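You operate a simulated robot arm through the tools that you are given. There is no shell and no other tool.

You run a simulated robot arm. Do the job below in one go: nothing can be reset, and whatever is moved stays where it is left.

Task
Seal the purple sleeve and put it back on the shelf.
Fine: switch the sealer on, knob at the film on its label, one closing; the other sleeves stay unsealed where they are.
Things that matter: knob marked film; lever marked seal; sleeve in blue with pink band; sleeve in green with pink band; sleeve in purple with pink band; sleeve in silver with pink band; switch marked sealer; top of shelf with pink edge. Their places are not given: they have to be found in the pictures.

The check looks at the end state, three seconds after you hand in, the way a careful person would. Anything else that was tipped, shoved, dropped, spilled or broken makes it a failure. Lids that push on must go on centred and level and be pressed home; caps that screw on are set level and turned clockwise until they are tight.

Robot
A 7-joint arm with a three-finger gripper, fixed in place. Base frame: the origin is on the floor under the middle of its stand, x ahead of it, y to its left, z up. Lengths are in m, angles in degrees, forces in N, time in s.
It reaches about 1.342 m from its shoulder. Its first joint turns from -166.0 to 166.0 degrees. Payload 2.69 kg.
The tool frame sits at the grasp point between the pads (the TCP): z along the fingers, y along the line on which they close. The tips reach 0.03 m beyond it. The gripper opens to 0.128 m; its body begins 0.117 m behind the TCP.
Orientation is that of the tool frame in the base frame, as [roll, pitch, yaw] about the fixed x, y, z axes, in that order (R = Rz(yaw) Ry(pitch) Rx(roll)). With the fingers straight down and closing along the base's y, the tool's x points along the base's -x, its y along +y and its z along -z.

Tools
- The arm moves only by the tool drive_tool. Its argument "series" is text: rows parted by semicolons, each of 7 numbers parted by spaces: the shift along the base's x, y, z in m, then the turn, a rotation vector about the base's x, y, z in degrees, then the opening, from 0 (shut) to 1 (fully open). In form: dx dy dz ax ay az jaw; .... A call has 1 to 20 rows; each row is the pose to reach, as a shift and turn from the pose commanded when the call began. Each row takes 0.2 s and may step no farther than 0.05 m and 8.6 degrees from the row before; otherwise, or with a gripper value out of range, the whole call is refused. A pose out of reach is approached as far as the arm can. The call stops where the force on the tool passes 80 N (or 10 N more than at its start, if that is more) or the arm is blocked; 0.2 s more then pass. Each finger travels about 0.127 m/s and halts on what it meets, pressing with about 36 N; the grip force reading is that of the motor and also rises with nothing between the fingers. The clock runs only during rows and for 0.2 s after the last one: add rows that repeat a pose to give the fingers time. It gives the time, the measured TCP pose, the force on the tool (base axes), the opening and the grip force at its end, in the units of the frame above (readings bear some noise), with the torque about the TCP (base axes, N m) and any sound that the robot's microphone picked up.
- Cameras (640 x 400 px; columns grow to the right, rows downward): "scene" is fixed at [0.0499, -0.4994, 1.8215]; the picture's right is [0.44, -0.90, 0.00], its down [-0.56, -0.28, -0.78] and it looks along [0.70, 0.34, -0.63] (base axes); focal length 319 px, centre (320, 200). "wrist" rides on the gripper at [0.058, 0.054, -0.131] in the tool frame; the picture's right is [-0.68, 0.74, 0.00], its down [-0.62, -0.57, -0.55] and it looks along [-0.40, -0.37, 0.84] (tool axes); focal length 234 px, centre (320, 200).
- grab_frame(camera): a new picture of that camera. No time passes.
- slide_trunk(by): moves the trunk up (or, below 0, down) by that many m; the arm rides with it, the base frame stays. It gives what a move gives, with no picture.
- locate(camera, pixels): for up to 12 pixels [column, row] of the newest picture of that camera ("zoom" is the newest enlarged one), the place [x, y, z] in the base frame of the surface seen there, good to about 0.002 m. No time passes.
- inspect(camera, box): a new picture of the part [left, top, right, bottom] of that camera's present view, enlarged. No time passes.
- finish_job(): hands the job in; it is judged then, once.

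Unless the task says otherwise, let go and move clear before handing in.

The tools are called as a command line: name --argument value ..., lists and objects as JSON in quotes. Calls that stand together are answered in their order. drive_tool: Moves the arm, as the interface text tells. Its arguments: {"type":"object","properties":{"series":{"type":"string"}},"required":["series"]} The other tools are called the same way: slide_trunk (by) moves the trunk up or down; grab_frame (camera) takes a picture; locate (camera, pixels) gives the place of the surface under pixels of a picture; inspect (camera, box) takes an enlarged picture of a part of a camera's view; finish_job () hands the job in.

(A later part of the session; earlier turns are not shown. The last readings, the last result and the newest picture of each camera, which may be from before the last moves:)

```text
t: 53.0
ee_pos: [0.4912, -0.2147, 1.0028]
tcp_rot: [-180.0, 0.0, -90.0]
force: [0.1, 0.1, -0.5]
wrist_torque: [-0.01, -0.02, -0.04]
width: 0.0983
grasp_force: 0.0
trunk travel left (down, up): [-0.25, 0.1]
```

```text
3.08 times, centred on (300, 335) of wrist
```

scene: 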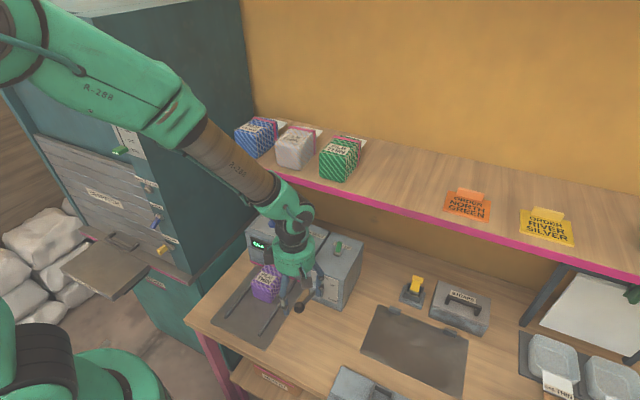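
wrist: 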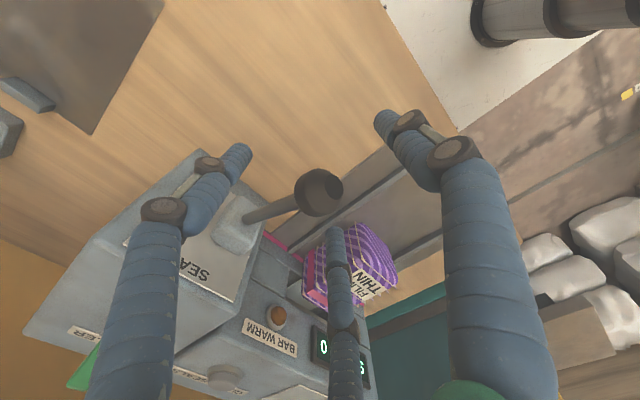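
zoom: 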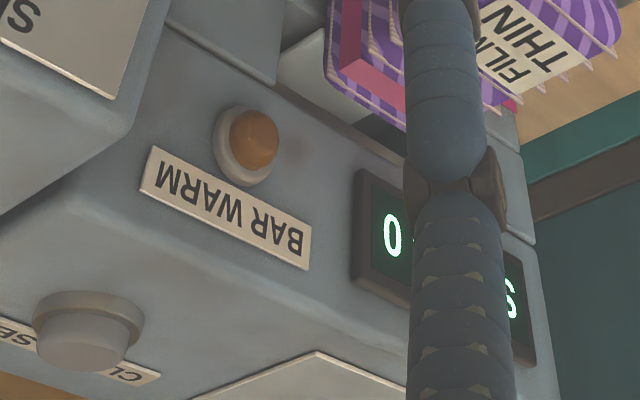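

Still unlit at 53 s. I continue waiting, in longer stretches.

drive_tool --series "0 0 0 0 0 0 0.77; 0 0 0 0 0 0 0.77; 0 0 0 0 0 0 0.77; 0 0 0 0 0 0 0.77; 0 0 0 0 0 0 0.77; 0 0 0 0 0 0 0.77; 0 0 0 0 0 0 0.77; 0 0 0 0 0 0 0.77; 0 0 0 0 0 0 0.77; 0 0 0 0 0 0 0.77; 0 0 0 0 0 0 0.77; 0 0 0 0 0 0 0.77; 0 0 0 0 0 0 0.77; 0 0 0 0 0 0 0.77; 0 0 0 0 0 0 0.77; 0 0 0 0 0 0 0.77; 0 0 0 0 0 0 0.77; 0 0 0 0 0 0 0.77; 0 0 0 0 0 0 0.77; 0 0 0 0 0 0 0.77"

drive_tool --series "0 0 0 0 0 0 0.77; 0 0 0 0 0 0 0.77; 0 0 0 0 0 0 0.77; 0 0 0 0 0 0 0.77; 0 0 0 0 0 0 0.77; 0 0 0 0 0 0 0.77; 0 0 0 0 0 0 0.77; 0 0 0 0 0 0 0.77; 0 0 0 0 0 0 0.77; 0 0 0 0 0 0 0.77; 0 0 0 0 0 0 0.77; 0 0 0 0 0 0 0.77; 0 0 0 0 0 0 0.77; 0 0 0 0 0 0 0.77; 0 0 0 0 0 0 0.77; 0 0 0 0 0 0 0.77; 0 0 0 0 0 0 0.77; 0 0 0 0 0 0 0.77; 0 0 0 0 0 0 0.77; 0 0 0 0 0 0 0.77"

inspect --camera "wrist" --box '[220, 270, 380, 400]'

drive_tool --series "0 0 0 0 0 0 0.77; 0 0 0 0 0 0 0.77; 0 0 0 0 0 0 0.77; 0 0 0 0 0 0 0.77; 0 0 0 0 0 0 0.77; 0 0 0 0 0 0 0.77; 0 0 0 0 0 0 0.77; 0 0 0 0 0 0 0.77; 0 0 0 0 0 0 0.77; 0 0 0 0 0 0 0.77; 0 0 0 0 0 0 0.77; 0 0 0 0 0 0 0.77; 0 0 0 0 0 0 0.77; 0 0 0 0 0 0 0.77; 0 0 0 0 0 0 0.77; 0 0 0 0 0 0 0.77; 0 0 0 0 0 0 0.77; 0 0 0 0 0 0 0.77; 0 0 0 0 0 0 0.77; 0 0 0 0 0 0 0.77"

inspect --camera "wrist" --box '[220, 270, 380, 400]'

```text
t: 57.2
ee_pos: [0.4905, -0.2148, 1.0031]
tcp_rot: [-179.9, 0.0, -90.0]
force: [-0.1, -0.2, 0.4]
wrist_torque: [0.0, -0.01, -0.01]
width: 0.0988
grasp_force: 0.1
trunk travel left (down, up): [-0.25, 0.1]
```

```text
t: 61.4
ee_pos: [0.4906, -0.2161, 1.0025]
tcp_rot: [180.0, 0.0, -90.0]
force: [0.1, 0.1, -0.3]
wrist_torque: [0.01, -0.02, -0.03]
width: 0.0986
grasp_force: 0.1
trunk travel left (down, up): [-0.25, 0.1]
```

```text
3.08 times, centred on (300, 335) of wrist
```

zoom: 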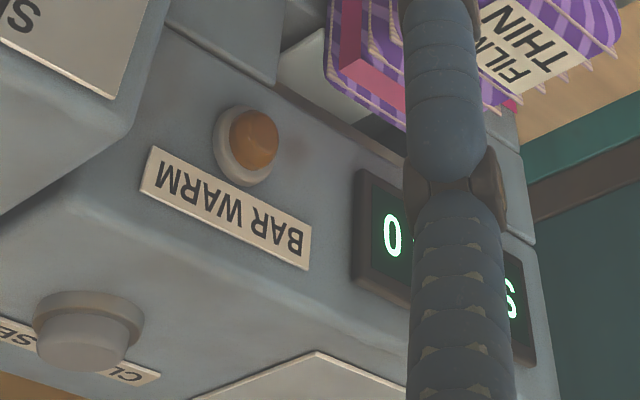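

```text
t: 65.6
ee_pos: [0.4912, -0.2149, 1.0024]
tcp_rot: [179.9, 0.0, -90.0]
force: [0.8, 0.2, -0.3]
wrist_torque: [0.01, 0.06, -0.03]
width: 0.0984
grasp_force: 0.1
trunk travel left (down, up): [-0.25, 0.1]
```

```text
3.08 times, centred on (300, 335) of wrist
```

zoom: 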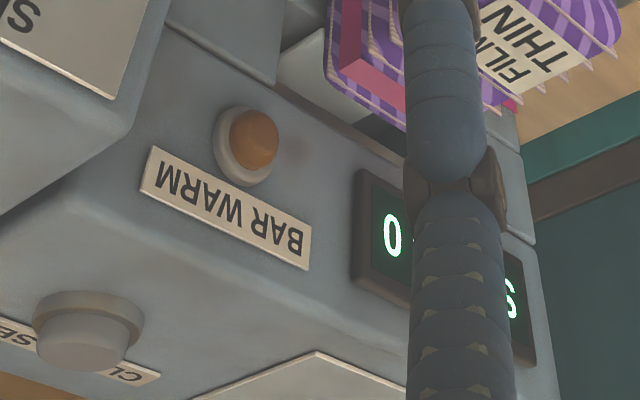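

No change at 65 s. A wrong closing can't be undone, so I wait about half a minute more before drawing a conclusion about the lamp.

drive_tool --series "0 0 0 0 0 0 0.77; 0 0 0 0 0 0 0.77; 0 0 0 0 0 0 0.77; 0 0 0 0 0 0 0.77; 0 0 0 0 0 0 0.77; 0 0 0 0 0 0 0.77; 0 0 0 0 0 0 0.77; 0 0 0 0 0 0 0.77; 0 0 0 0 0 0 0.77; 0 0 0 0 0 0 0.77; 0 0 0 0 0 0 0.77; 0 0 0 0 0 0 0.77; 0 0 0 0 0 0 0.77; 0 0 0 0 0 0 0.77; 0 0 0 0 0 0 0.77; 0 0 0 0 0 0 0.77; 0 0 0 0 0 0 0.77; 0 0 0 0 0 0 0.77; 0 0 0 0 0 0 0.77; 0 0 0 0 0 0 0.77"

drive_tool --series "0 0 0 0 0 0 0.77; 0 0 0 0 0 0 0.77; 0 0 0 0 0 0 0.77; 0 0 0 0 0 0 0.77; 0 0 0 0 0 0 0.77; 0 0 0 0 0 0 0.77; 0 0 0 0 0 0 0.77; 0 0 0 0 0 0 0.77; 0 0 0 0 0 0 0.77; 0 0 0 0 0 0 0.77; 0 0 0 0 0 0 0.77; 0 0 0 0 0 0 0.77; 0 0 0 0 0 0 0.77; 0 0 0 0 0 0 0.77; 0 0 0 0 0 0 0.77; 0 0 0 0 0 0 0.77; 0 0 0 0 0 0 0.77; 0 0 0 0 0 0 0.77; 0 0 0 0 0 0 0.77; 0 0 0 0 0 0 0.77"

drive_tool --series "0 0 0 0 0 0 0.77; 0 0 0 0 0 0 0.77; 0 0 0 0 0 0 0.77; 0 0 0 0 0 0 0.77; 0 0 0 0 0 0 0.77; 0 0 0 0 0 0 0.77; 0 0 0 0 0 0 0.77; 0 0 0 0 0 0 0.77; 0 0 0 0 0 0 0.77; 0 0 0 0 0 0 0.77; 0 0 0 0 0 0 0.77; 0 0 0 0 0 0 0.77; 0 0 0 0 0 0 0.77; 0 0 0 0 0 0 0.77; 0 0 0 0 0 0 0.77; 0 0 0 0 0 0 0.77; 0 0 0 0 0 0 0.77; 0 0 0 0 0 0 0.77; 0 0 0 0 0 0 0.77; 0 0 0 0 0 0 0.77"

drive_tool --series "0 0 0 0 0 0 0.77; 0 0 0 0 0 0 0.77; 0 0 0 0 0 0 0.77; 0 0 0 0 0 0 0.77; 0 0 0 0 0 0 0.77; 0 0 0 0 0 0 0.77; 0 0 0 0 0 0 0.77; 0 0 0 0 0 0 0.77; 0 0 0 0 0 0 0.77; 0 0 0 0 0 0 0.77; 0 0 0 0 0 0 0.77; 0 0 0 0 0 0 0.77; 0 0 0 0 0 0 0.77; 0 0 0 0 0 0 0.77; 0 0 0 0 0 0 0.77; 0 0 0 0 0 0 0.77; 0 0 0 0 0 0 0.77; 0 0 0 0 0 0 0.77; 0 0 0 0 0 0 0.77; 0 0 0 0 0 0 0.77"

drive_tool --series "0 0 0 0 0 0 0.77; 0 0 0 0 0 0 0.77; 0 0 0 0 0 0 0.77; 0 0 0 0 0 0 0.77; 0 0 0 0 0 0 0.77; 0 0 0 0 0 0 0.77; 0 0 0 0 0 0 0.77; 0 0 0 0 0 0 0.77; 0 0 0 0 0 0 0.77; 0 0 0 0 0 0 0.77; 0 0 0 0 0 0 0.77; 0 0 0 0 0 0 0.77; 0 0 0 0 0 0 0.77; 0 0 0 0 0 0 0.77; 0 0 0 0 0 0 0.77; 0 0 0 0 0 0 0.77; 0 0 0 0 0 0 0.77; 0 0 0 0 0 0 0.77; 0 0 0 0 0 0 0.77; 0 0 0 0 0 0 0.77"

drive_tool --series "0 0 0 0 0 0 0.77; 0 0 0 0 0 0 0.77; 0 0 0 0 0 0 0.77; 0 0 0 0 0 0 0.77; 0 0 0 0 0 0 0.77; 0 0 0 0 0 0 0.77; 0 0 0 0 0 0 0.77; 0 0 0 0 0 0 0.77; 0 0 0 0 0 0 0.77; 0 0 0 0 0 0 0.77; 0 0 0 0 0 0 0.77; 0 0 0 0 0 0 0.77; 0 0 0 0 0 0 0.77; 0 0 0 0 0 0 0.77; 0 0 0 0 0 0 0.77; 0 0 0 0 0 0 0.77; 0 0 0 0 0 0 0.77; 0 0 0 0 0 0 0.77; 0 0 0 0 0 0 0.77; 0 0 0 0 0 0 0.77"

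inspect --camera "wrist" --box '[220, 270, 380, 400]'

grab_frame --camera "scene"

```text
t: 69.8
ee_pos: [0.4901, -0.2139, 1.0028]
tcp_rot: [179.9, 0.0, -90.0]
force: [0.2, -0.2, 1.2]
wrist_torque: [0.01, -0.01, 0.01]
width: 0.0985
grasp_force: 0.0
trunk travel left (down, up): [-0.25, 0.1]
```

```text
t: 74.0
ee_pos: [0.4909, -0.2162, 1.0037]
tcp_rot: [180.0, 0.0, -90.0]
force: [0.3, -0.1, -0.1]
wrist_torque: [0.0, -0.02, -0.02]
width: 0.0984
grasp_force: 0.1
trunk travel left (down, up): [-0.25, 0.1]
```

```text
t: 78.2
ee_pos: [0.4919, -0.2159, 1.0026]
tcp_rot: [-180.0, 0.0, -90.0]
force: [1.0, 0.6, 0.0]
wrist_torque: [0.0, 0.02, 0.0]
width: 0.0986
grasp_force: 0.1
trunk travel left (down, up): [-0.25, 0.1]
```

```text
t: 82.4
ee_pos: [0.4905, -0.2145, 1.0028]
tcp_rot: [179.9, 0.0, -89.9]
force: [-0.7, -1.0, 0.6]
wrist_torque: [-0.01, -0.01, -0.02]
width: 0.0985
grasp_force: 0.1
trunk travel left (down, up): [-0.25, 0.1]
```

```text
t: 86.6
ee_pos: [0.4912, -0.2152, 1.0017]
tcp_rot: [-180.0, 0.0, -90.0]
force: [0.1, 0.0, -0.1]
wrist_torque: [-0.01, 0.02, 0.06]
width: 0.0986
grasp_force: 0.1
trunk travel left (down, up): [-0.25, 0.1]
```

```text
t: 90.8
ee_pos: [0.4918, -0.2159, 1.0027]
tcp_rot: [-180.0, 0.0, -89.9]
force: [0.1, -0.5, 0.0]
wrist_torque: [-0.02, 0.0, 0.05]
width: 0.0987
grasp_force: 0.1
trunk travel left (down, up): [-0.25, 0.1]
```

```text
3.08 times, centred on (300, 335) of wrist
```

zoom: 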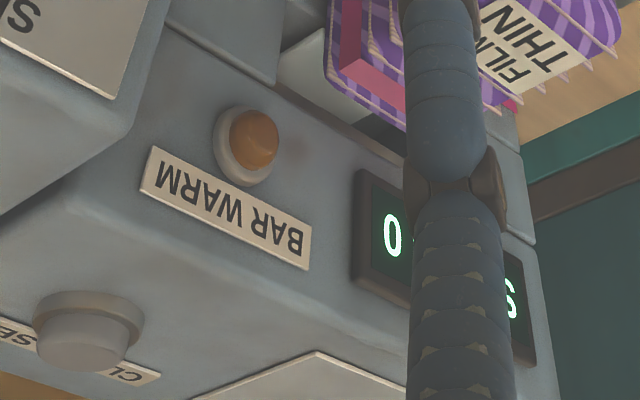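

```text
taken
```

scene: 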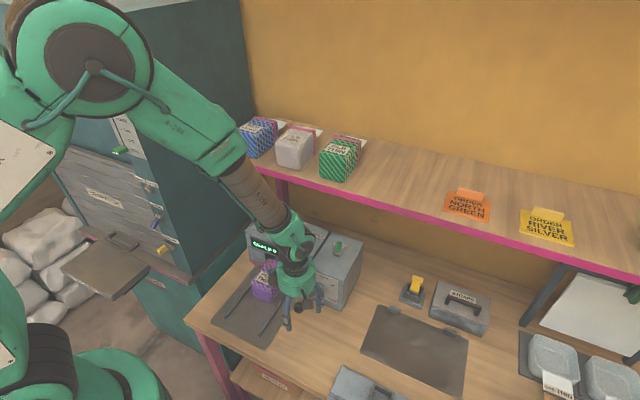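

The lamp hasn't changed in 84 s since switch-on, so this looks like an impulse sealer whose bar warms only when closed. I measure the table height and lever hub so the downward arc is right.

inspect --camera "scene" --box '[280, 270, 350, 340]'

locate --camera "scene" --pixels '[[330, 330], [350, 320], [300, 340], [325, 285], [331, 294], [335, 292], [345, 300], [325, 293], [320, 300]]'

inspect --camera "wrist" --box '[190, 140, 370, 290]'

locate --camera "zoom" --pixels '[[455, 185], [340, 230], [300, 245], [260, 260], [200, 290], [150, 320], [130, 285], [190, 340], [430, 190], [380, 215]]'

```text
5.71 times, centred on (315, 305) of scene
```

zoom: 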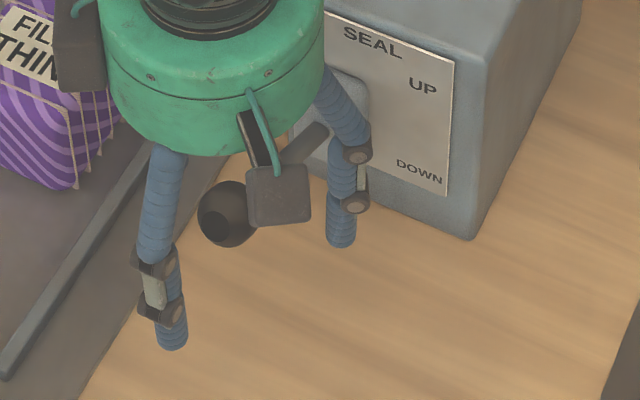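

```text
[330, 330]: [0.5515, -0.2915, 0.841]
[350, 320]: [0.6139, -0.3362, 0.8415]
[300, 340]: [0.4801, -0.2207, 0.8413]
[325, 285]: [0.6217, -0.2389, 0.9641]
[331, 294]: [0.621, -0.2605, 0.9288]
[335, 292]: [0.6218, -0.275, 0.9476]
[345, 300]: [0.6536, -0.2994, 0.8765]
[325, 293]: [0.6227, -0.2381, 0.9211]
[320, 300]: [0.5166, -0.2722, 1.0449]
```

```text
2.67 times, centred on (280, 215) of wrist
```

zoom: 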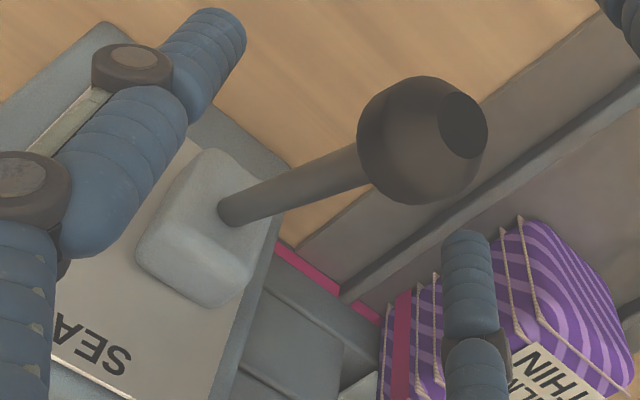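

```text
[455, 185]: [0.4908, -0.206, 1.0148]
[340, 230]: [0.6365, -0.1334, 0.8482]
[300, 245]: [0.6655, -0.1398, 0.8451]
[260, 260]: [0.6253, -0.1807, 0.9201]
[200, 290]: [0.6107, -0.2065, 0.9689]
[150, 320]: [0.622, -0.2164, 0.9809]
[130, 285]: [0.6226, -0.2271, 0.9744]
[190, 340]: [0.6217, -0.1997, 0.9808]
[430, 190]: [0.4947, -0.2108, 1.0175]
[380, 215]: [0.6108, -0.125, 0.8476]
```

The table is at z ≈ 0.841, so I raise the hand 16 mm to keep tip clearance at the bottom of the stroke and then close on the ball.

drive_tool --series "0 0 0.008 0 0 0 0.77; 0 0 0.016 0 0 0 0.77; 0 0 0.016 0 0 0 0.6; 0 0 0.016 0 0 0 0.45; 0 0 0.016 0 0 0 0.35; 0 0 0.016 0 0 0 0.28; 0 0 0.016 0 0 0 0.2; 0 0 0.016 0 0 0 0.1; 0 0 0.016 0 0 0 0.1"

grab_frame --camera "wrist"

inspect --camera "scene" --box '[240, 230, 350, 340]'

```text
t: 92.8
ee_pos: [0.4937, -0.2159, 1.0188]
tcp_rot: [-180.0, -0.1, -90.0]
force: [4.2, 6.9, -1.6]
wrist_torque: [0.12, -0.12, 0.02]
width: 0.0309
grasp_force: 13.9
trunk travel left (down, up): [-0.25, 0.1]
```

```text
taken
```

wrist: 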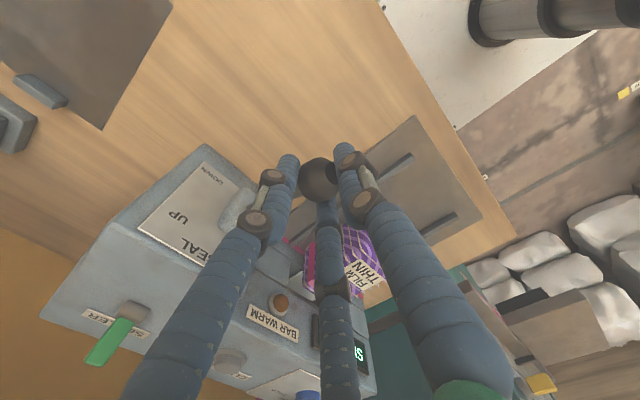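

```text
3.64 times, centred on (295, 285) of scene
```

zoom: 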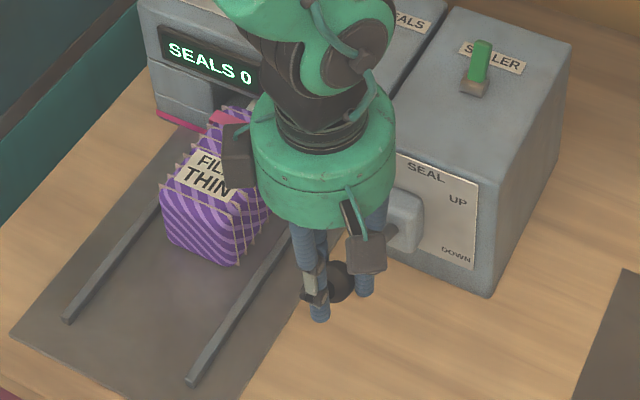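

The fingers hold the ball (width 0.031, matching its diameter). I tighten and swing the lever down along its arc, first halfway, watching forces.

drive_tool --series "0 0 0 0 0 0 0; -0.0045 0 -0.0095 0 0 0 0; -0.0089 0 -0.0195 0 0 0 0; -0.0125 0 -0.031 0 0 0 0; -0.0151 0 -0.0426 0 0 0 0; -0.0165 0 -0.0545 0 0 0 0; -0.0172 0 -0.0664 0 0 0 0"

grab_frame --camera "wrist"

```text
t: 94.4
ee_pos: [0.4762, -0.2158, 0.952]
tcp_rot: [180.0, 0.0, -89.9]
force: [23.6, 22.5, 11.4]
wrist_torque: [0.5, -0.5, -0.16]
width: 0.0297
grasp_force: 44.5
trunk travel left (down, up): [-0.25, 0.1]
```

```text
taken
```

wrist: 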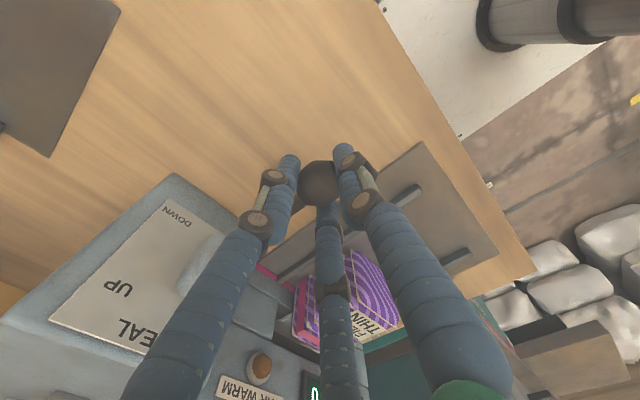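

At mid-stroke the pull is +24 N in x and +22 N in y, so I nudge the path toward +x and +y and continue down.

drive_tool --series "0.003 0.002 -0.006 0 0 0 0; 0.004 0.002 -0.016 0 0 0 0; 0.005 0.002 -0.026 0 0 0 0; 0.007 0.002 -0.036 0 0 0 0"

grab_frame --camera "wrist"

```text
t: 95.4
ee_pos: [0.4817, -0.2148, 0.9135]
tcp_rot: [-179.9, 0.0, -90.0]
force: [-14.2, -36.4, 7.5]
wrist_torque: [-0.42, 0.49, 0.41]
width: 0.0295
grasp_force: 45.3
trunk travel left (down, up): [-0.25, 0.1]
```

```text
taken
```

wrist: 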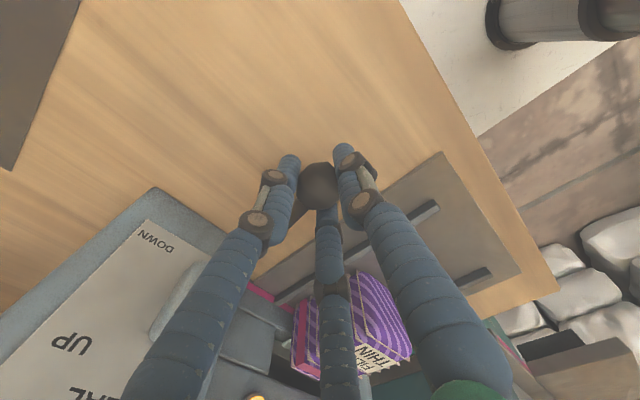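

A bright orange glow shows at the bottom edge of the wrist view (257,397), so the bar may be warming. I check from the scene camera.

inspect --camera "scene" --box '[240, 230, 350, 340]'

inspect --camera "wrist" --box '[200, 340, 360, 400]'

```text
3.64 times, centred on (295, 285) of scene
```

zoom: 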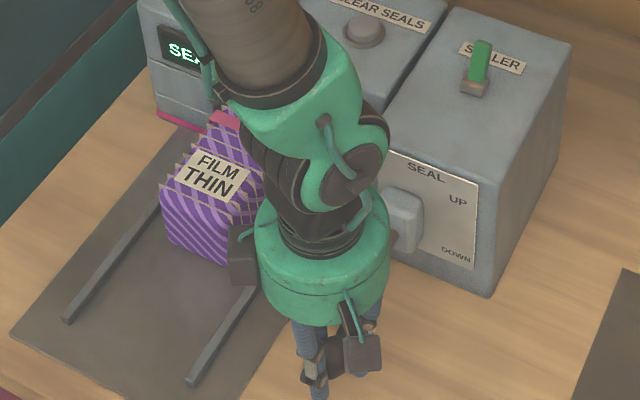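

```text
4.00 times, centred on (280, 370) of wrist
```

zoom: 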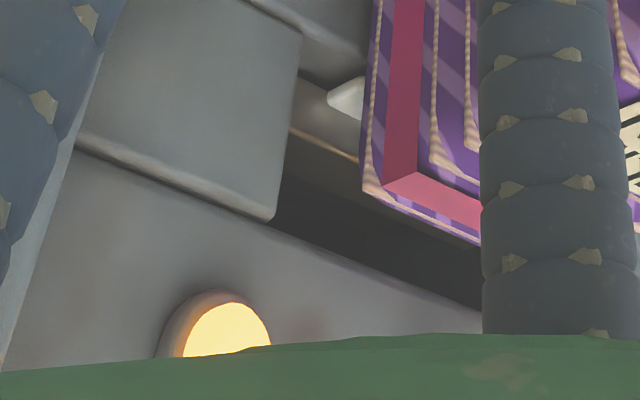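

The BAR WARM lamp is glowing, so the sealer is closing and heating. I press the remaining travel to the lever's stop.

drive_tool --series "-0.0005 -0.0015 -0.006 0 0 0 0; 0.0005 -0.0015 -0.012 0 0 0 0; 0.0025 -0.0015 -0.018 0 0 0 0"

inspect --camera "wrist" --box '[200, 340, 360, 400]'

grab_frame --camera "wrist"

```text
t: 96.2
ee_pos: [0.4871, -0.2149, 0.8967]
tcp_rot: [-179.9, 0.0, -90.0]
force: [2.8, -1.5, 20.9]
wrist_torque: [0.0, -0.15, -0.01]
width: 0.0289
grasp_force: 45.4
trunk travel left (down, up): [-0.25, 0.1]
```

```text
4.00 times, centred on (280, 370) of wrist
```

zoom: 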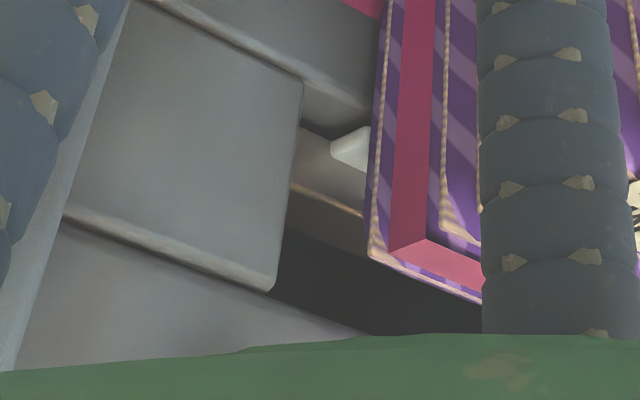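

```text
taken
```

wrist: 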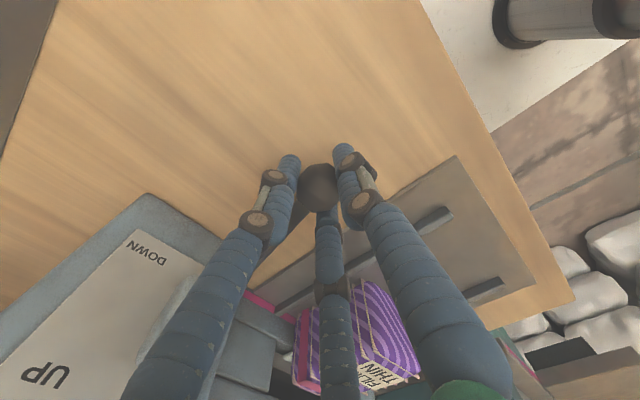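

The lamp has slid just out of the wrist view. I press a little further to find the stop, then tilt the hand a bit to see the lamp while keeping hold.

drive_tool --series "0.0015 0 -0.003 0 0 0 0; 0.003 0 -0.006 0 -3 0 0; 0.0045 0 -0.009 0 -8 0 0; 0.0045 0 -0.009 0 -14 0 0"

grab_frame --camera "wrist"

inspect --camera "scene" --box '[240, 230, 350, 340]'

```text
t: 97.2
ee_pos: [0.4908, -0.214, 0.8709]
tcp_rot: [-169.8, 0.8, -90.0]
force: [-6.7, 8.9, 18.1]
wrist_torque: [0.15, -0.57, -0.03]
width: 0.0288
grasp_force: 45.1
trunk travel left (down, up): [-0.25, 0.1]
stopped in row 4: the force on the tool passed its limit at 242 N (the readings are from after the stop); the commanded pose is now the measured one
```

```text
taken
```

wrist: 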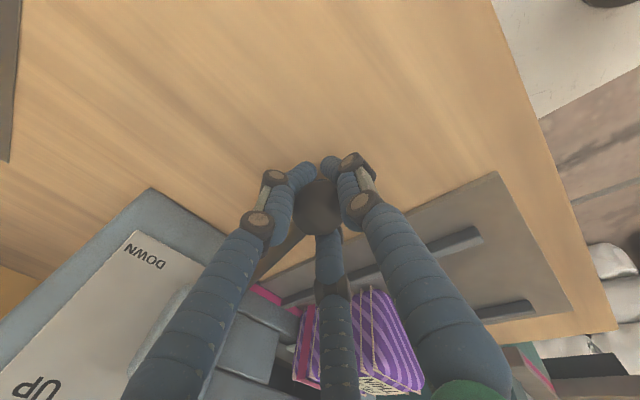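

```text
3.64 times, centred on (295, 285) of scene
```

zoom: 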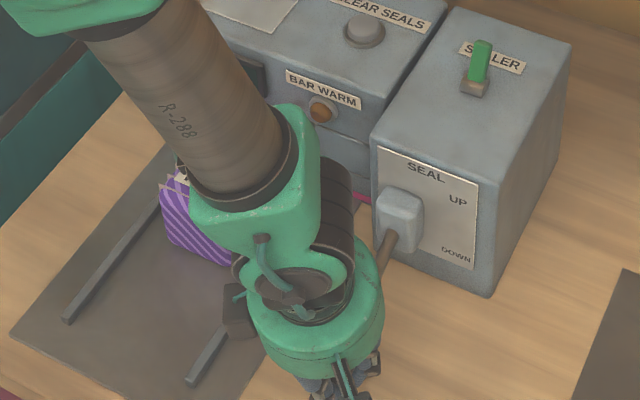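

The fingertips touched the table (tip z ≈ 0.841) and the move stopped; the lever is down. The scene zoom shows the lamp at (320,110) which now looks dark; I look closely.

inspect --camera "scene" --box '[280, 240, 360, 310]'

inspect --camera "wrist" --box '[220, 120, 420, 260]'

locate --camera "zoom" --pixels '[[310, 240], [315, 220], [310, 275], [270, 150], [330, 140], [240, 330], [330, 380]]'

```text
5.71 times, centred on (320, 275) of scene
```

zoom: 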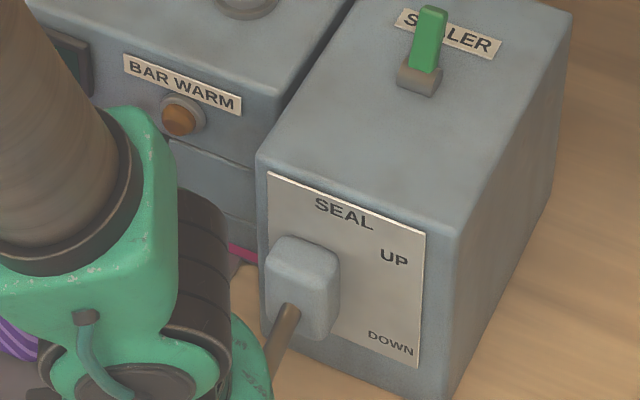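

```text
2.86 times, centred on (320, 190) of wrist
```

zoom: 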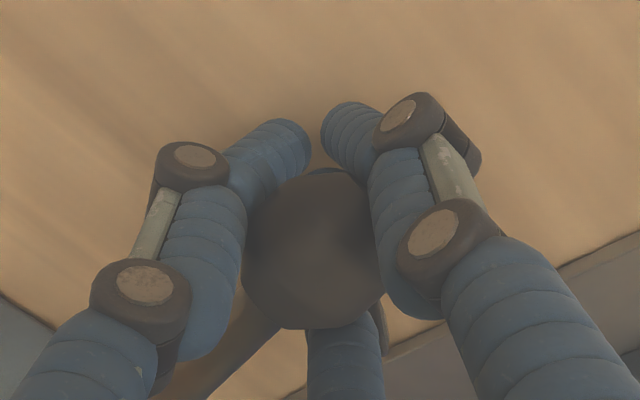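

```text
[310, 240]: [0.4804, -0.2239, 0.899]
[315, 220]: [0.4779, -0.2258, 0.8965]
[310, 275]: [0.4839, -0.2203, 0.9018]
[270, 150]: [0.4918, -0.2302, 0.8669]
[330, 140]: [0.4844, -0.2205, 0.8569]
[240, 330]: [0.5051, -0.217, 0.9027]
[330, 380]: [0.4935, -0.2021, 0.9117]
```

The lever is at its stop (ball centre z ≈ 0.888) and the lamp has gone out after glowing about 1–2 s. I hold the lever closed for about 3 s more so the seal sets.

drive_tool --series "0 0 0 0 0 0 0; 0 0 0 0 0 0 0; 0 0 0 0 0 0 0; 0 0 0 0 0 0 0; 0 0 0 0 0 0 0; 0 0 0 0 0 0 0; 0 0 0 0 0 0 0; 0 0 0 0 0 0 0; 0 0 0 0 0 0 0; 0 0 0 0 0 0 0; 0 0 0 0 0 0 0; 0 0 0 0 0 0 0; 0 0 0 0 0 0 0"

inspect --camera "scene" --box '[230, 220, 360, 330]'

grab_frame --camera "wrist"

```text
t: 100.0
ee_pos: [0.4904, -0.2149, 0.8727]
tcp_rot: [-169.6, 0.7, -90.0]
force: [0.2, 11.9, 17.9]
wrist_torque: [-0.23, 0.11, -0.05]
width: 0.0286
grasp_force: 45.5
trunk travel left (down, up): [-0.25, 0.1]
```

```text
3.64 times, centred on (295, 275) of scene
```

zoom: 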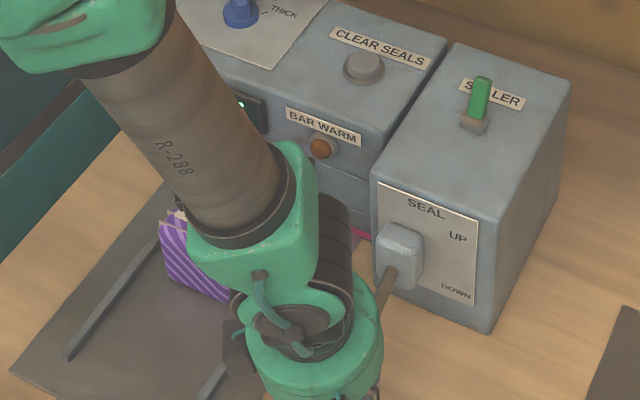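

```text
taken
```

wrist: 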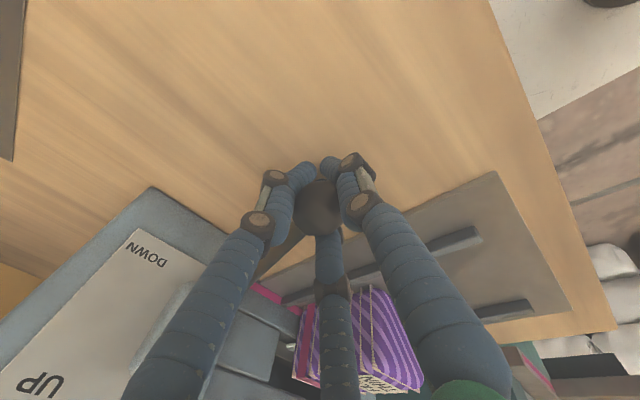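

The lamp stays dark and the lever is closed, so I raise it again along the same arc, with the fingers hooked around the ball.

drive_tool --series "-0.0015 0 0.005 0 0 0 0; -0.0037 0 0.012 0 0 0 0; -0.0055 0 0.022 0 0 0 0; -0.0073 0 0.032 0 0 0 0; -0.008 0 0.04 0 0 0 0; -0.0082 0 0.048 0 0 0 0; -0.0076 0 0.06 0 0 0 0; -0.0062 0 0.072 0 0 0 0; -0.004 0 0.082 0 0 0 0; -0.0014 0 0.092 0 0 0 0"

grab_frame --camera "wrist"

inspect --camera "scene" --box '[230, 220, 360, 330]'

```text
t: 102.2
ee_pos: [0.4881, -0.2138, 0.9648]
tcp_rot: [-169.6, 0.6, -90.0]
force: [-20.6, -0.6, 7.5]
wrist_torque: [-0.12, 0.19, 0.04]
width: 0.0286
grasp_force: 44.4
trunk travel left (down, up): [-0.25, 0.1]
```

```text
taken
```

wrist: 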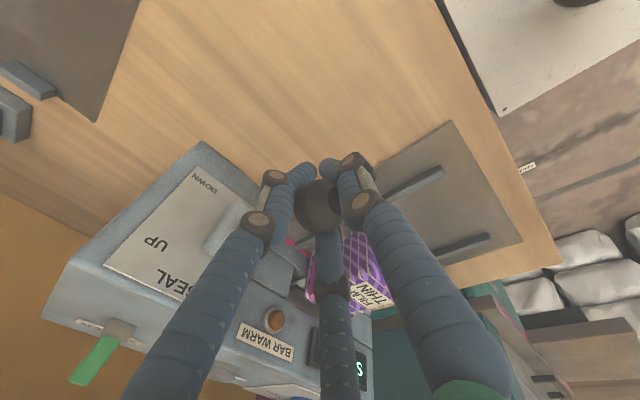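

```text
3.64 times, centred on (295, 275) of scene
```

zoom: 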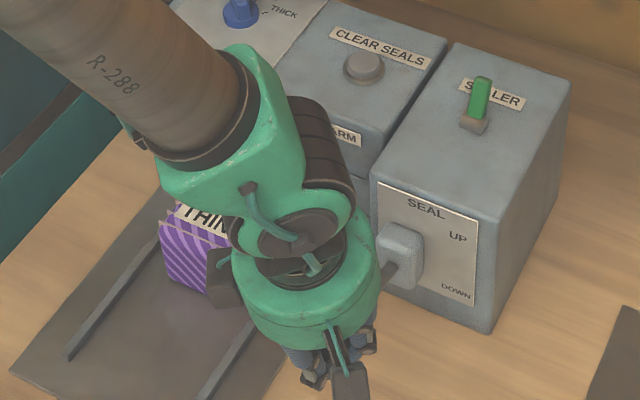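

The lever has risen to ball z ≈ 0.98 with modest force. I bring it the rest of the way up in small steps.

drive_tool --series "-0.001 0 0.006 0 0 0 0; 0.002 0 0.012 0 0 0 0; 0.004 0 0.017 0 0 0 0; 0.005 0 0.02 0 0 0 0"

inspect --camera "wrist" --box '[180, 120, 420, 400]'

```text
t: 103.2
ee_pos: [0.4961, -0.2143, 0.9826]
tcp_rot: [-169.6, 0.8, -90.1]
force: [27.0, 18.8, -17.8]
wrist_torque: [-0.15, 1.1, -0.1]
width: 0.0288
grasp_force: 44.4
trunk travel left (down, up): [-0.25, 0.1]
```

```text
1.43 times, centred on (300, 260) of wrist
```

zoom: 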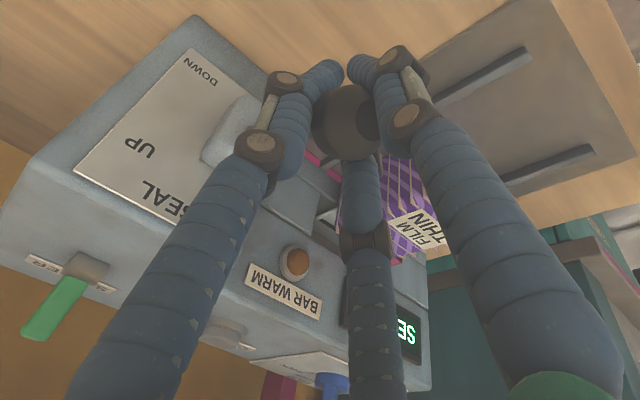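

The lever has reached its upper stop (force z −18 N). I ease off and open the fingers to release the ball.

drive_tool --series "0 0 -0.001 0 0 0 0.15; 0 0 -0.001 0 0 0 0.3; 0 0 -0.001 0 0 0 0.45; 0 0 -0.001 0 0 0 0.6; 0 0 -0.001 0 0 0 0.77; 0 0 -0.001 0 0 0 0.77"

grab_frame --camera "wrist"

```text
t: 104.6
ee_pos: [0.4947, -0.2155, 0.9829]
tcp_rot: [-169.7, 0.7, -90.0]
force: [-0.2, -0.2, -0.4]
wrist_torque: [-0.01, 0.03, 0.02]
width: 0.0984
grasp_force: 0.1
trunk travel left (down, up): [-0.25, 0.1]
```

```text
taken
```

wrist: 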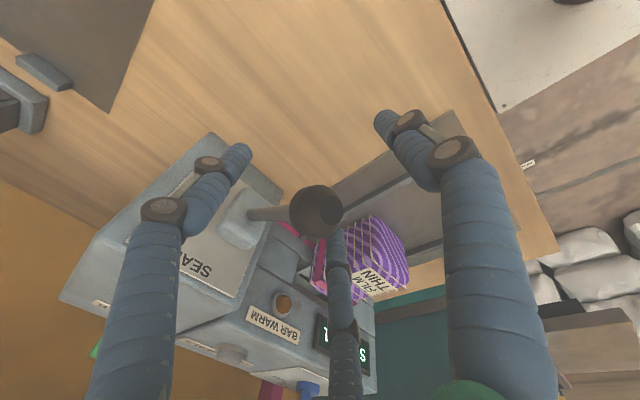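

The lever stays up and the hand is free. I raise it clear, straighten it to vertical, and read the display.

drive_tool --series "-0.007 0 0.04 0 0 0 0.77; -0.014 0 0.08 0 0 0 0.77; -0.018 0 0.12 0 3.5 0 0.77; -0.02 0 0.15 0 7 0 0.77; -0.03 0 0.17 0 10.3 0 0.77; -0.03 0 0.17 0 10.3 0 0.77"

inspect --camera "scene" --box '[220, 210, 360, 330]'

grab_frame --camera "wrist"

```text
t: 106.0
ee_pos: [0.4627, -0.2152, 1.1509]
tcp_rot: [-179.8, 0.7, -90.2]
force: [0.2, 0.4, -0.5]
wrist_torque: [0.01, 0.01, 0.0]
width: 0.0985
grasp_force: 0.1
trunk travel left (down, up): [-0.25, 0.1]
```

```text
3.33 times, centred on (290, 270) of scene
```

zoom: 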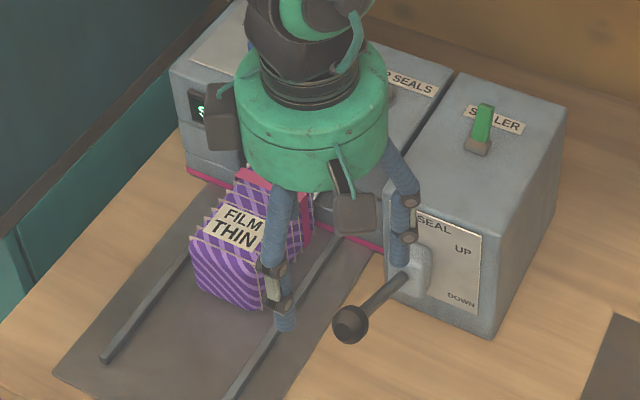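

```text
taken
```

wrist: 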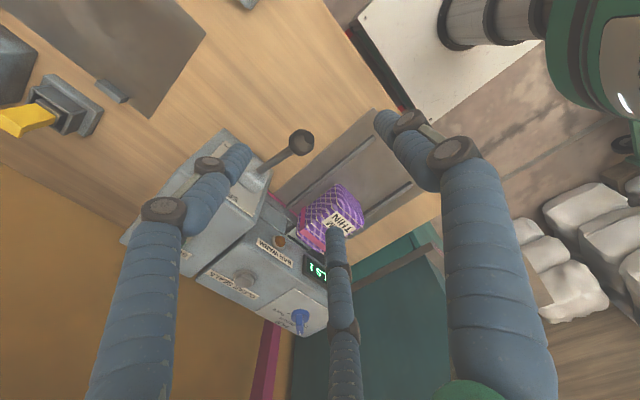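

The lever is up again and the sleeve still stands in place. I zoom on the display at wrist (318,268).

inspect --camera "wrist" --box '[230, 170, 370, 350]'

drive_tool --series "0.01 -0.04 0.04 0 0 0 0.77; 0.02 -0.08 0.07 0 0 0 0.77; 0.02 -0.12 0.1 0 0 0 0.77"

inspect --camera "scene" --box '[220, 210, 340, 310]'

grab_frame --camera "wrist"

```text
2.22 times, centred on (300, 260) of wrist
```

zoom: 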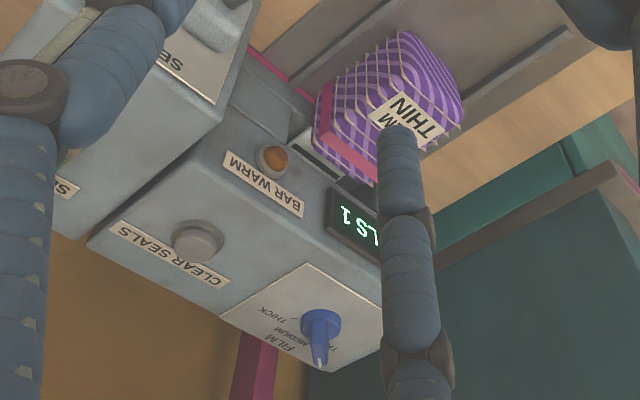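

```text
refused: row 1 steps farther than a row can; nothing moved
```

```text
4.00 times, centred on (280, 260) of scene
```

zoom: 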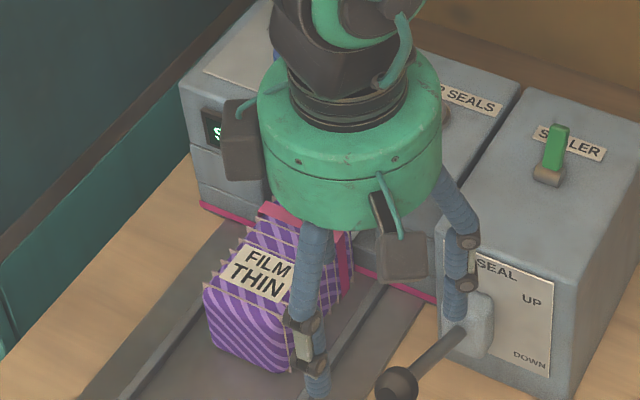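

```text
taken
```

wrist: 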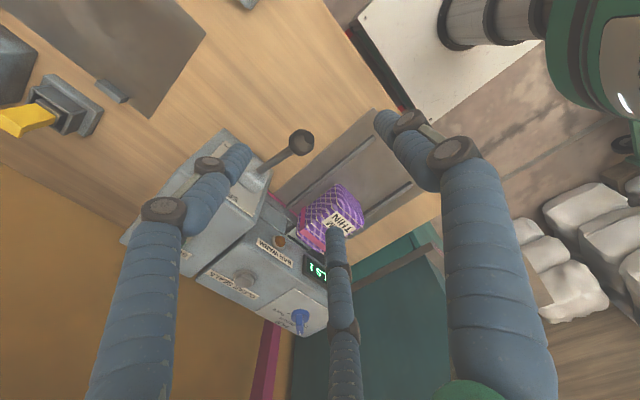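

The display reads "…LS 1", so exactly one seal has been made; the knob still points at THIN. I move the hand over the sleeve again and check alignment.

drive_tool --series "0.022 0.0365 0 0 0 0 0.77; 0.044 0.073 0 0 0 0 0.77; 0.066 0.1095 0 0 0 0 0.77; 0.088 0.146 0 0 0 0 0.77; 0.1116 0.1825 0 0 0 0 0.77; 0.1116 0.1825 -0.04 0 0 0 0.77; 0.1116 0.1825 -0.06 0 0 0 0.77; 0.1116 0.1825 -0.06 0 0 0 0.77"

grab_frame --camera "wrist"

inspect --camera "wrist" --box '[200, 110, 400, 310]'

inspect --camera "scene" --box '[220, 210, 340, 320]'

```text
t: 107.8
ee_pos: [0.576, -0.0323, 1.0932]
tcp_rot: [-180.0, 0.7, -90.0]
force: [-0.7, 0.8, -0.9]
wrist_torque: [0.0, 0.03, -0.02]
width: 0.0984
grasp_force: 0.2
trunk travel left (down, up): [-0.25, 0.1]
```

```text
taken
```

wrist: 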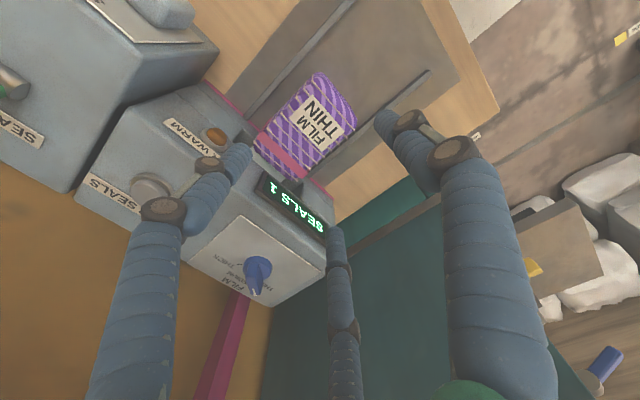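

```text
2.00 times, centred on (300, 210) of wrist
```

zoom: 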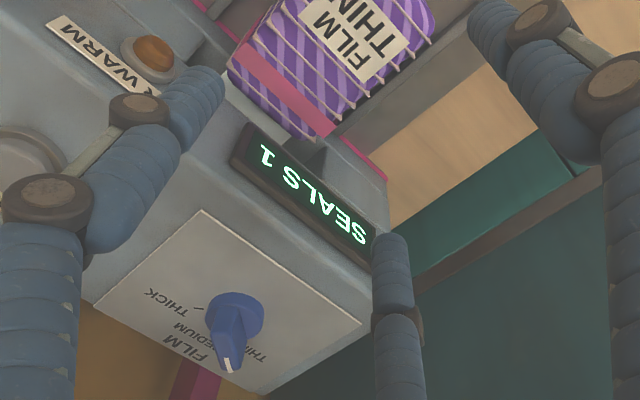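

```text
3.64 times, centred on (280, 265) of scene
```

zoom: 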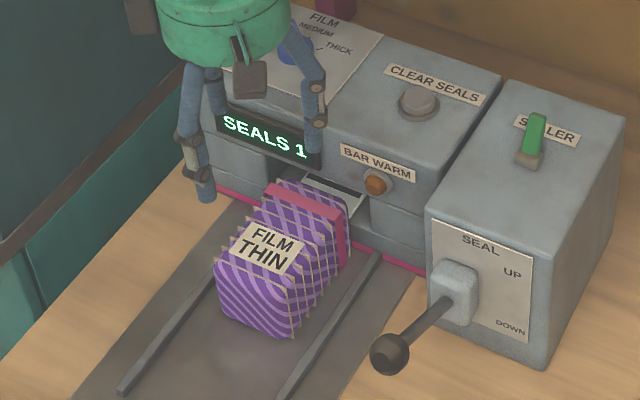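

The display reads "SEALS 1" and the lip shows a dark seal stripe at scene zoom (340,185). I measure the sleeve's present pose for the re-grip.

locate --camera "zoom" --pixels '[[219, 258], [295, 285], [290, 334], [268, 192], [340, 217], [350, 240], [222, 300], [330, 245], [320, 265], [240, 240], [345, 192], [335, 185]]'

inspect --camera "wrist" --box '[230, 50, 380, 200]'

locate --camera "zoom" --pixels '[[375, 105], [530, 215], [100, 390], [265, 515], [330, 130], [250, 200], [490, 280], [420, 330]]'

```text
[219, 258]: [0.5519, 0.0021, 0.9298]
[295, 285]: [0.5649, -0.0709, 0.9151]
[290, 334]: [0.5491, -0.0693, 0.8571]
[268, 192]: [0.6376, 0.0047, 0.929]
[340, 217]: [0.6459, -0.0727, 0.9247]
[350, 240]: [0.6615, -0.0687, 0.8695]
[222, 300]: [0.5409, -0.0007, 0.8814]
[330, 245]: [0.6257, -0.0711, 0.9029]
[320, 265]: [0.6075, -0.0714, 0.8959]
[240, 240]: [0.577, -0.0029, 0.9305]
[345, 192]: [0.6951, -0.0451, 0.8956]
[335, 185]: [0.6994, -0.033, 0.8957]
```

```text
2.67 times, centred on (305, 125) of wrist
```

zoom: 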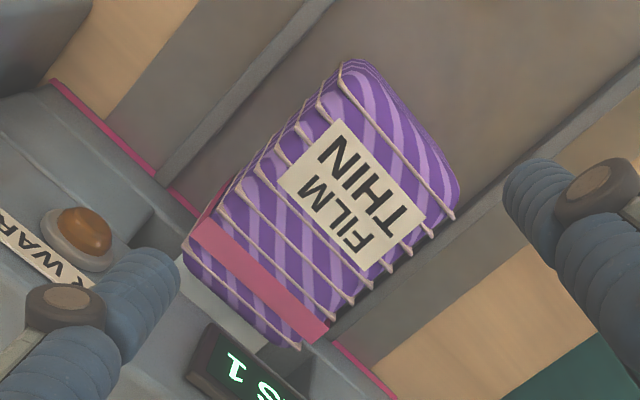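

```text
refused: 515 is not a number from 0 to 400
```

I measure the pleat tips from the wrist zoom to get the centreline.

locate --camera "zoom" --pixels '[[345, 68], [190, 245], [450, 213], [298, 345], [275, 140], [390, 268], [225, 190], [350, 308]]'

```text
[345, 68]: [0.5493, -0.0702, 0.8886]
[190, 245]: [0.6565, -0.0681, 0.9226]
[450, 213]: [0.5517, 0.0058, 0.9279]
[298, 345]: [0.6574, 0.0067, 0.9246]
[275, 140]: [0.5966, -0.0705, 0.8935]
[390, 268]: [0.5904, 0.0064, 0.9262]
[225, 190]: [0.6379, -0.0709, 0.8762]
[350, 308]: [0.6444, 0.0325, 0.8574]
```

The sleeve is centred at y ≈ −0.032, x front ≈ 0.546, nearly square — just as left. I lower the open fingers around it, tips kept above the rails.

drive_tool --series "0 -0.0005 -0.03 0 0 0 0.85; 0 -0.0005 -0.07 0 0 0 0.85; 0 -0.0005 -0.11 0 0 0 0.85; 0 -0.0005 -0.14 0 0 0 0.85; 0 -0.0005 -0.17 0 0 0 0.85; 0 -0.0005 -0.19 0 0 0 0.85; 0 -0.0005 -0.197 0 0 0 0.85; 0 -0.0005 -0.197 0 0 0 0.85"

grab_frame --camera "wrist"

inspect --camera "scene" --box '[220, 210, 340, 320]'

```text
t: 109.6
ee_pos: [0.5769, -0.0335, 0.8962]
tcp_rot: [-179.9, 0.7, -90.1]
force: [0.0, 0.3, 0.1]
wrist_torque: [-0.02, 0.04, 0.02]
width: 0.1087
grasp_force: 0.0
trunk travel left (down, up): [-0.25, 0.1]
```

```text
taken
```

wrist: 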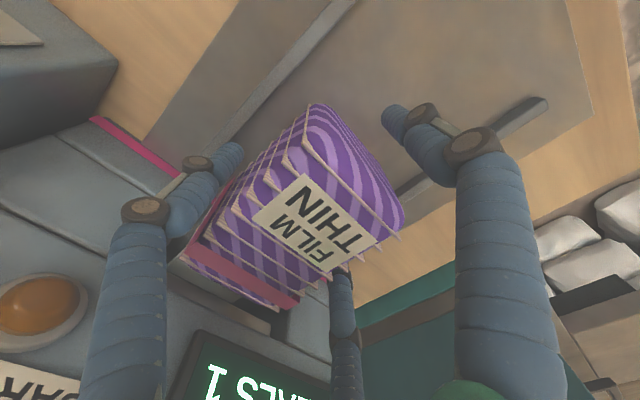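

```text
3.64 times, centred on (280, 265) of scene
```

zoom: 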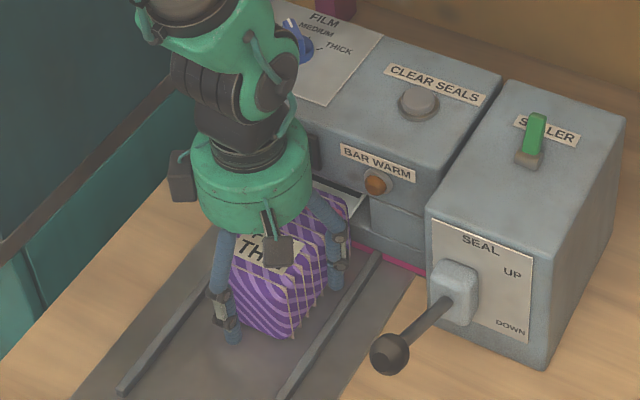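

The fingers straddle the sleeve with no contact. I close to the same hold as before.

drive_tool --series "0 0 0 0 0 0 0.78; 0 0 0 0 0 0 0.72; 0 0 0 0 0 0 0.65; 0 0 0 0 0 0 0.56; 0 0 0 0 0 0 0.48; 0 0 0 0 0 0 0.4; 0 0 0 0 0 0 0.4"

grab_frame --camera "wrist"

```text
t: 111.2
ee_pos: [0.5773, -0.0335, 0.8958]
tcp_rot: [-180.0, 0.7, -90.2]
force: [2.1, 2.7, 6.9]
wrist_torque: [-0.29, -0.1, 0.13]
width: 0.0933
grasp_force: 31.5
trunk travel left (down, up): [-0.25, 0.1]
```

```text
taken
```

wrist: 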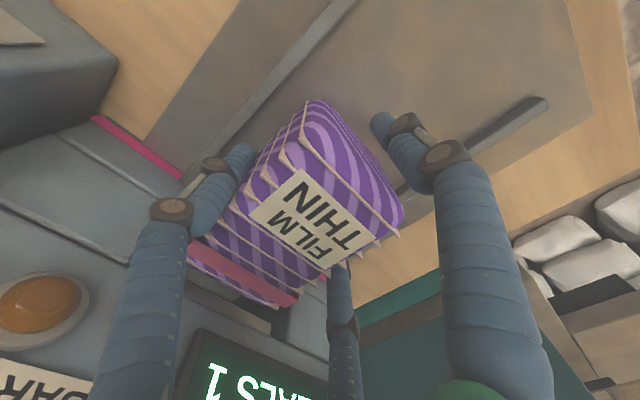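

Held again at 31.5 N, width 0.0933. I lift 4 mm, and draw the sleeve straight back out of the slot.

drive_tool --series "0 0 0.004 0 0 0 0.4; -0.01 0 0.005 0 0 0 0.4; -0.03 0 0.006 0 0 0 0.4; -0.055 0 0.006 0 0 0 0.4; -0.08 0 0.006 0 0 0 0.4; -0.105 0 0.006 0 0 0 0.4; -0.116 0 0.01 0 0 0 0.4; -0.116 0 0.04 0 0 0 0.4; -0.116 0 0.08 0 0 0 0.4; -0.116 0 0.12 0 0 0 0.4"

grab_frame --camera "wrist"

inspect --camera "scene" --box '[190, 190, 350, 330]'

```text
t: 113.4
ee_pos: [0.457, -0.0352, 1.0147]
tcp_rot: [-179.9, 0.7, -90.2]
force: [-0.6, 0.3, -2.2]
wrist_torque: [0.01, 0.05, -0.01]
width: 0.0932
grasp_force: 31.7
trunk travel left (down, up): [-0.25, 0.1]
```

```text
taken
```

wrist: 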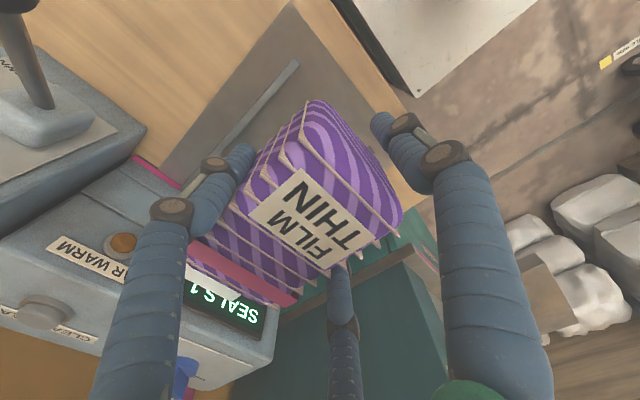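

```text
2.86 times, centred on (270, 260) of scene
```

zoom: 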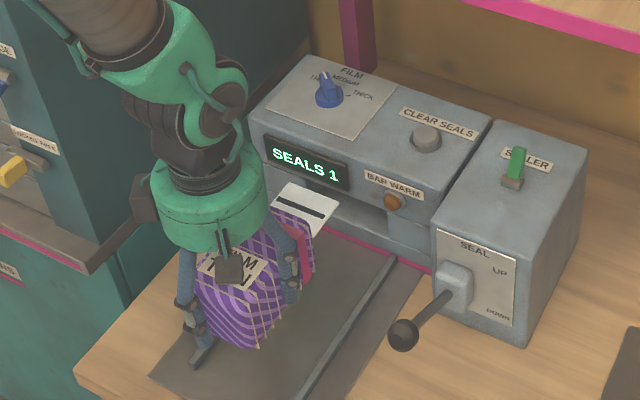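

The sleeve is out and its white lip carries a dark stripe (scene zoom (300,208)). I zoom in on the seal to confirm it crosses the lip.

inspect --camera "scene" --box '[270, 240, 320, 290]'

inspect --camera "scene" --box '[254, 206, 304, 231]'

```text
8.00 times, centred on (295, 265) of scene
```

zoom: 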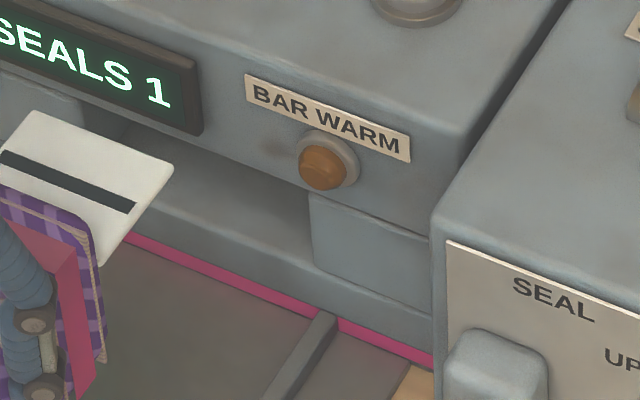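

```text
12.80 times, centred on (279, 218) of scene
```

zoom: 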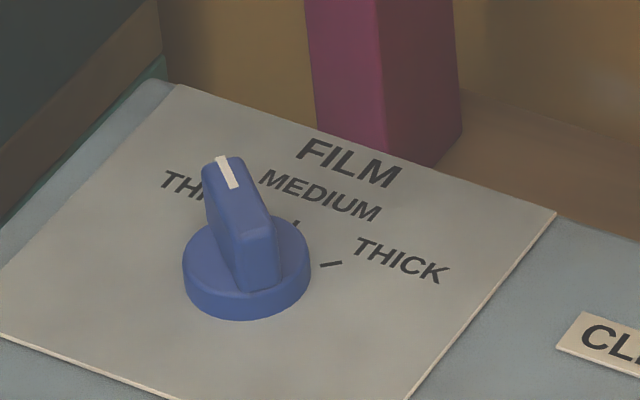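

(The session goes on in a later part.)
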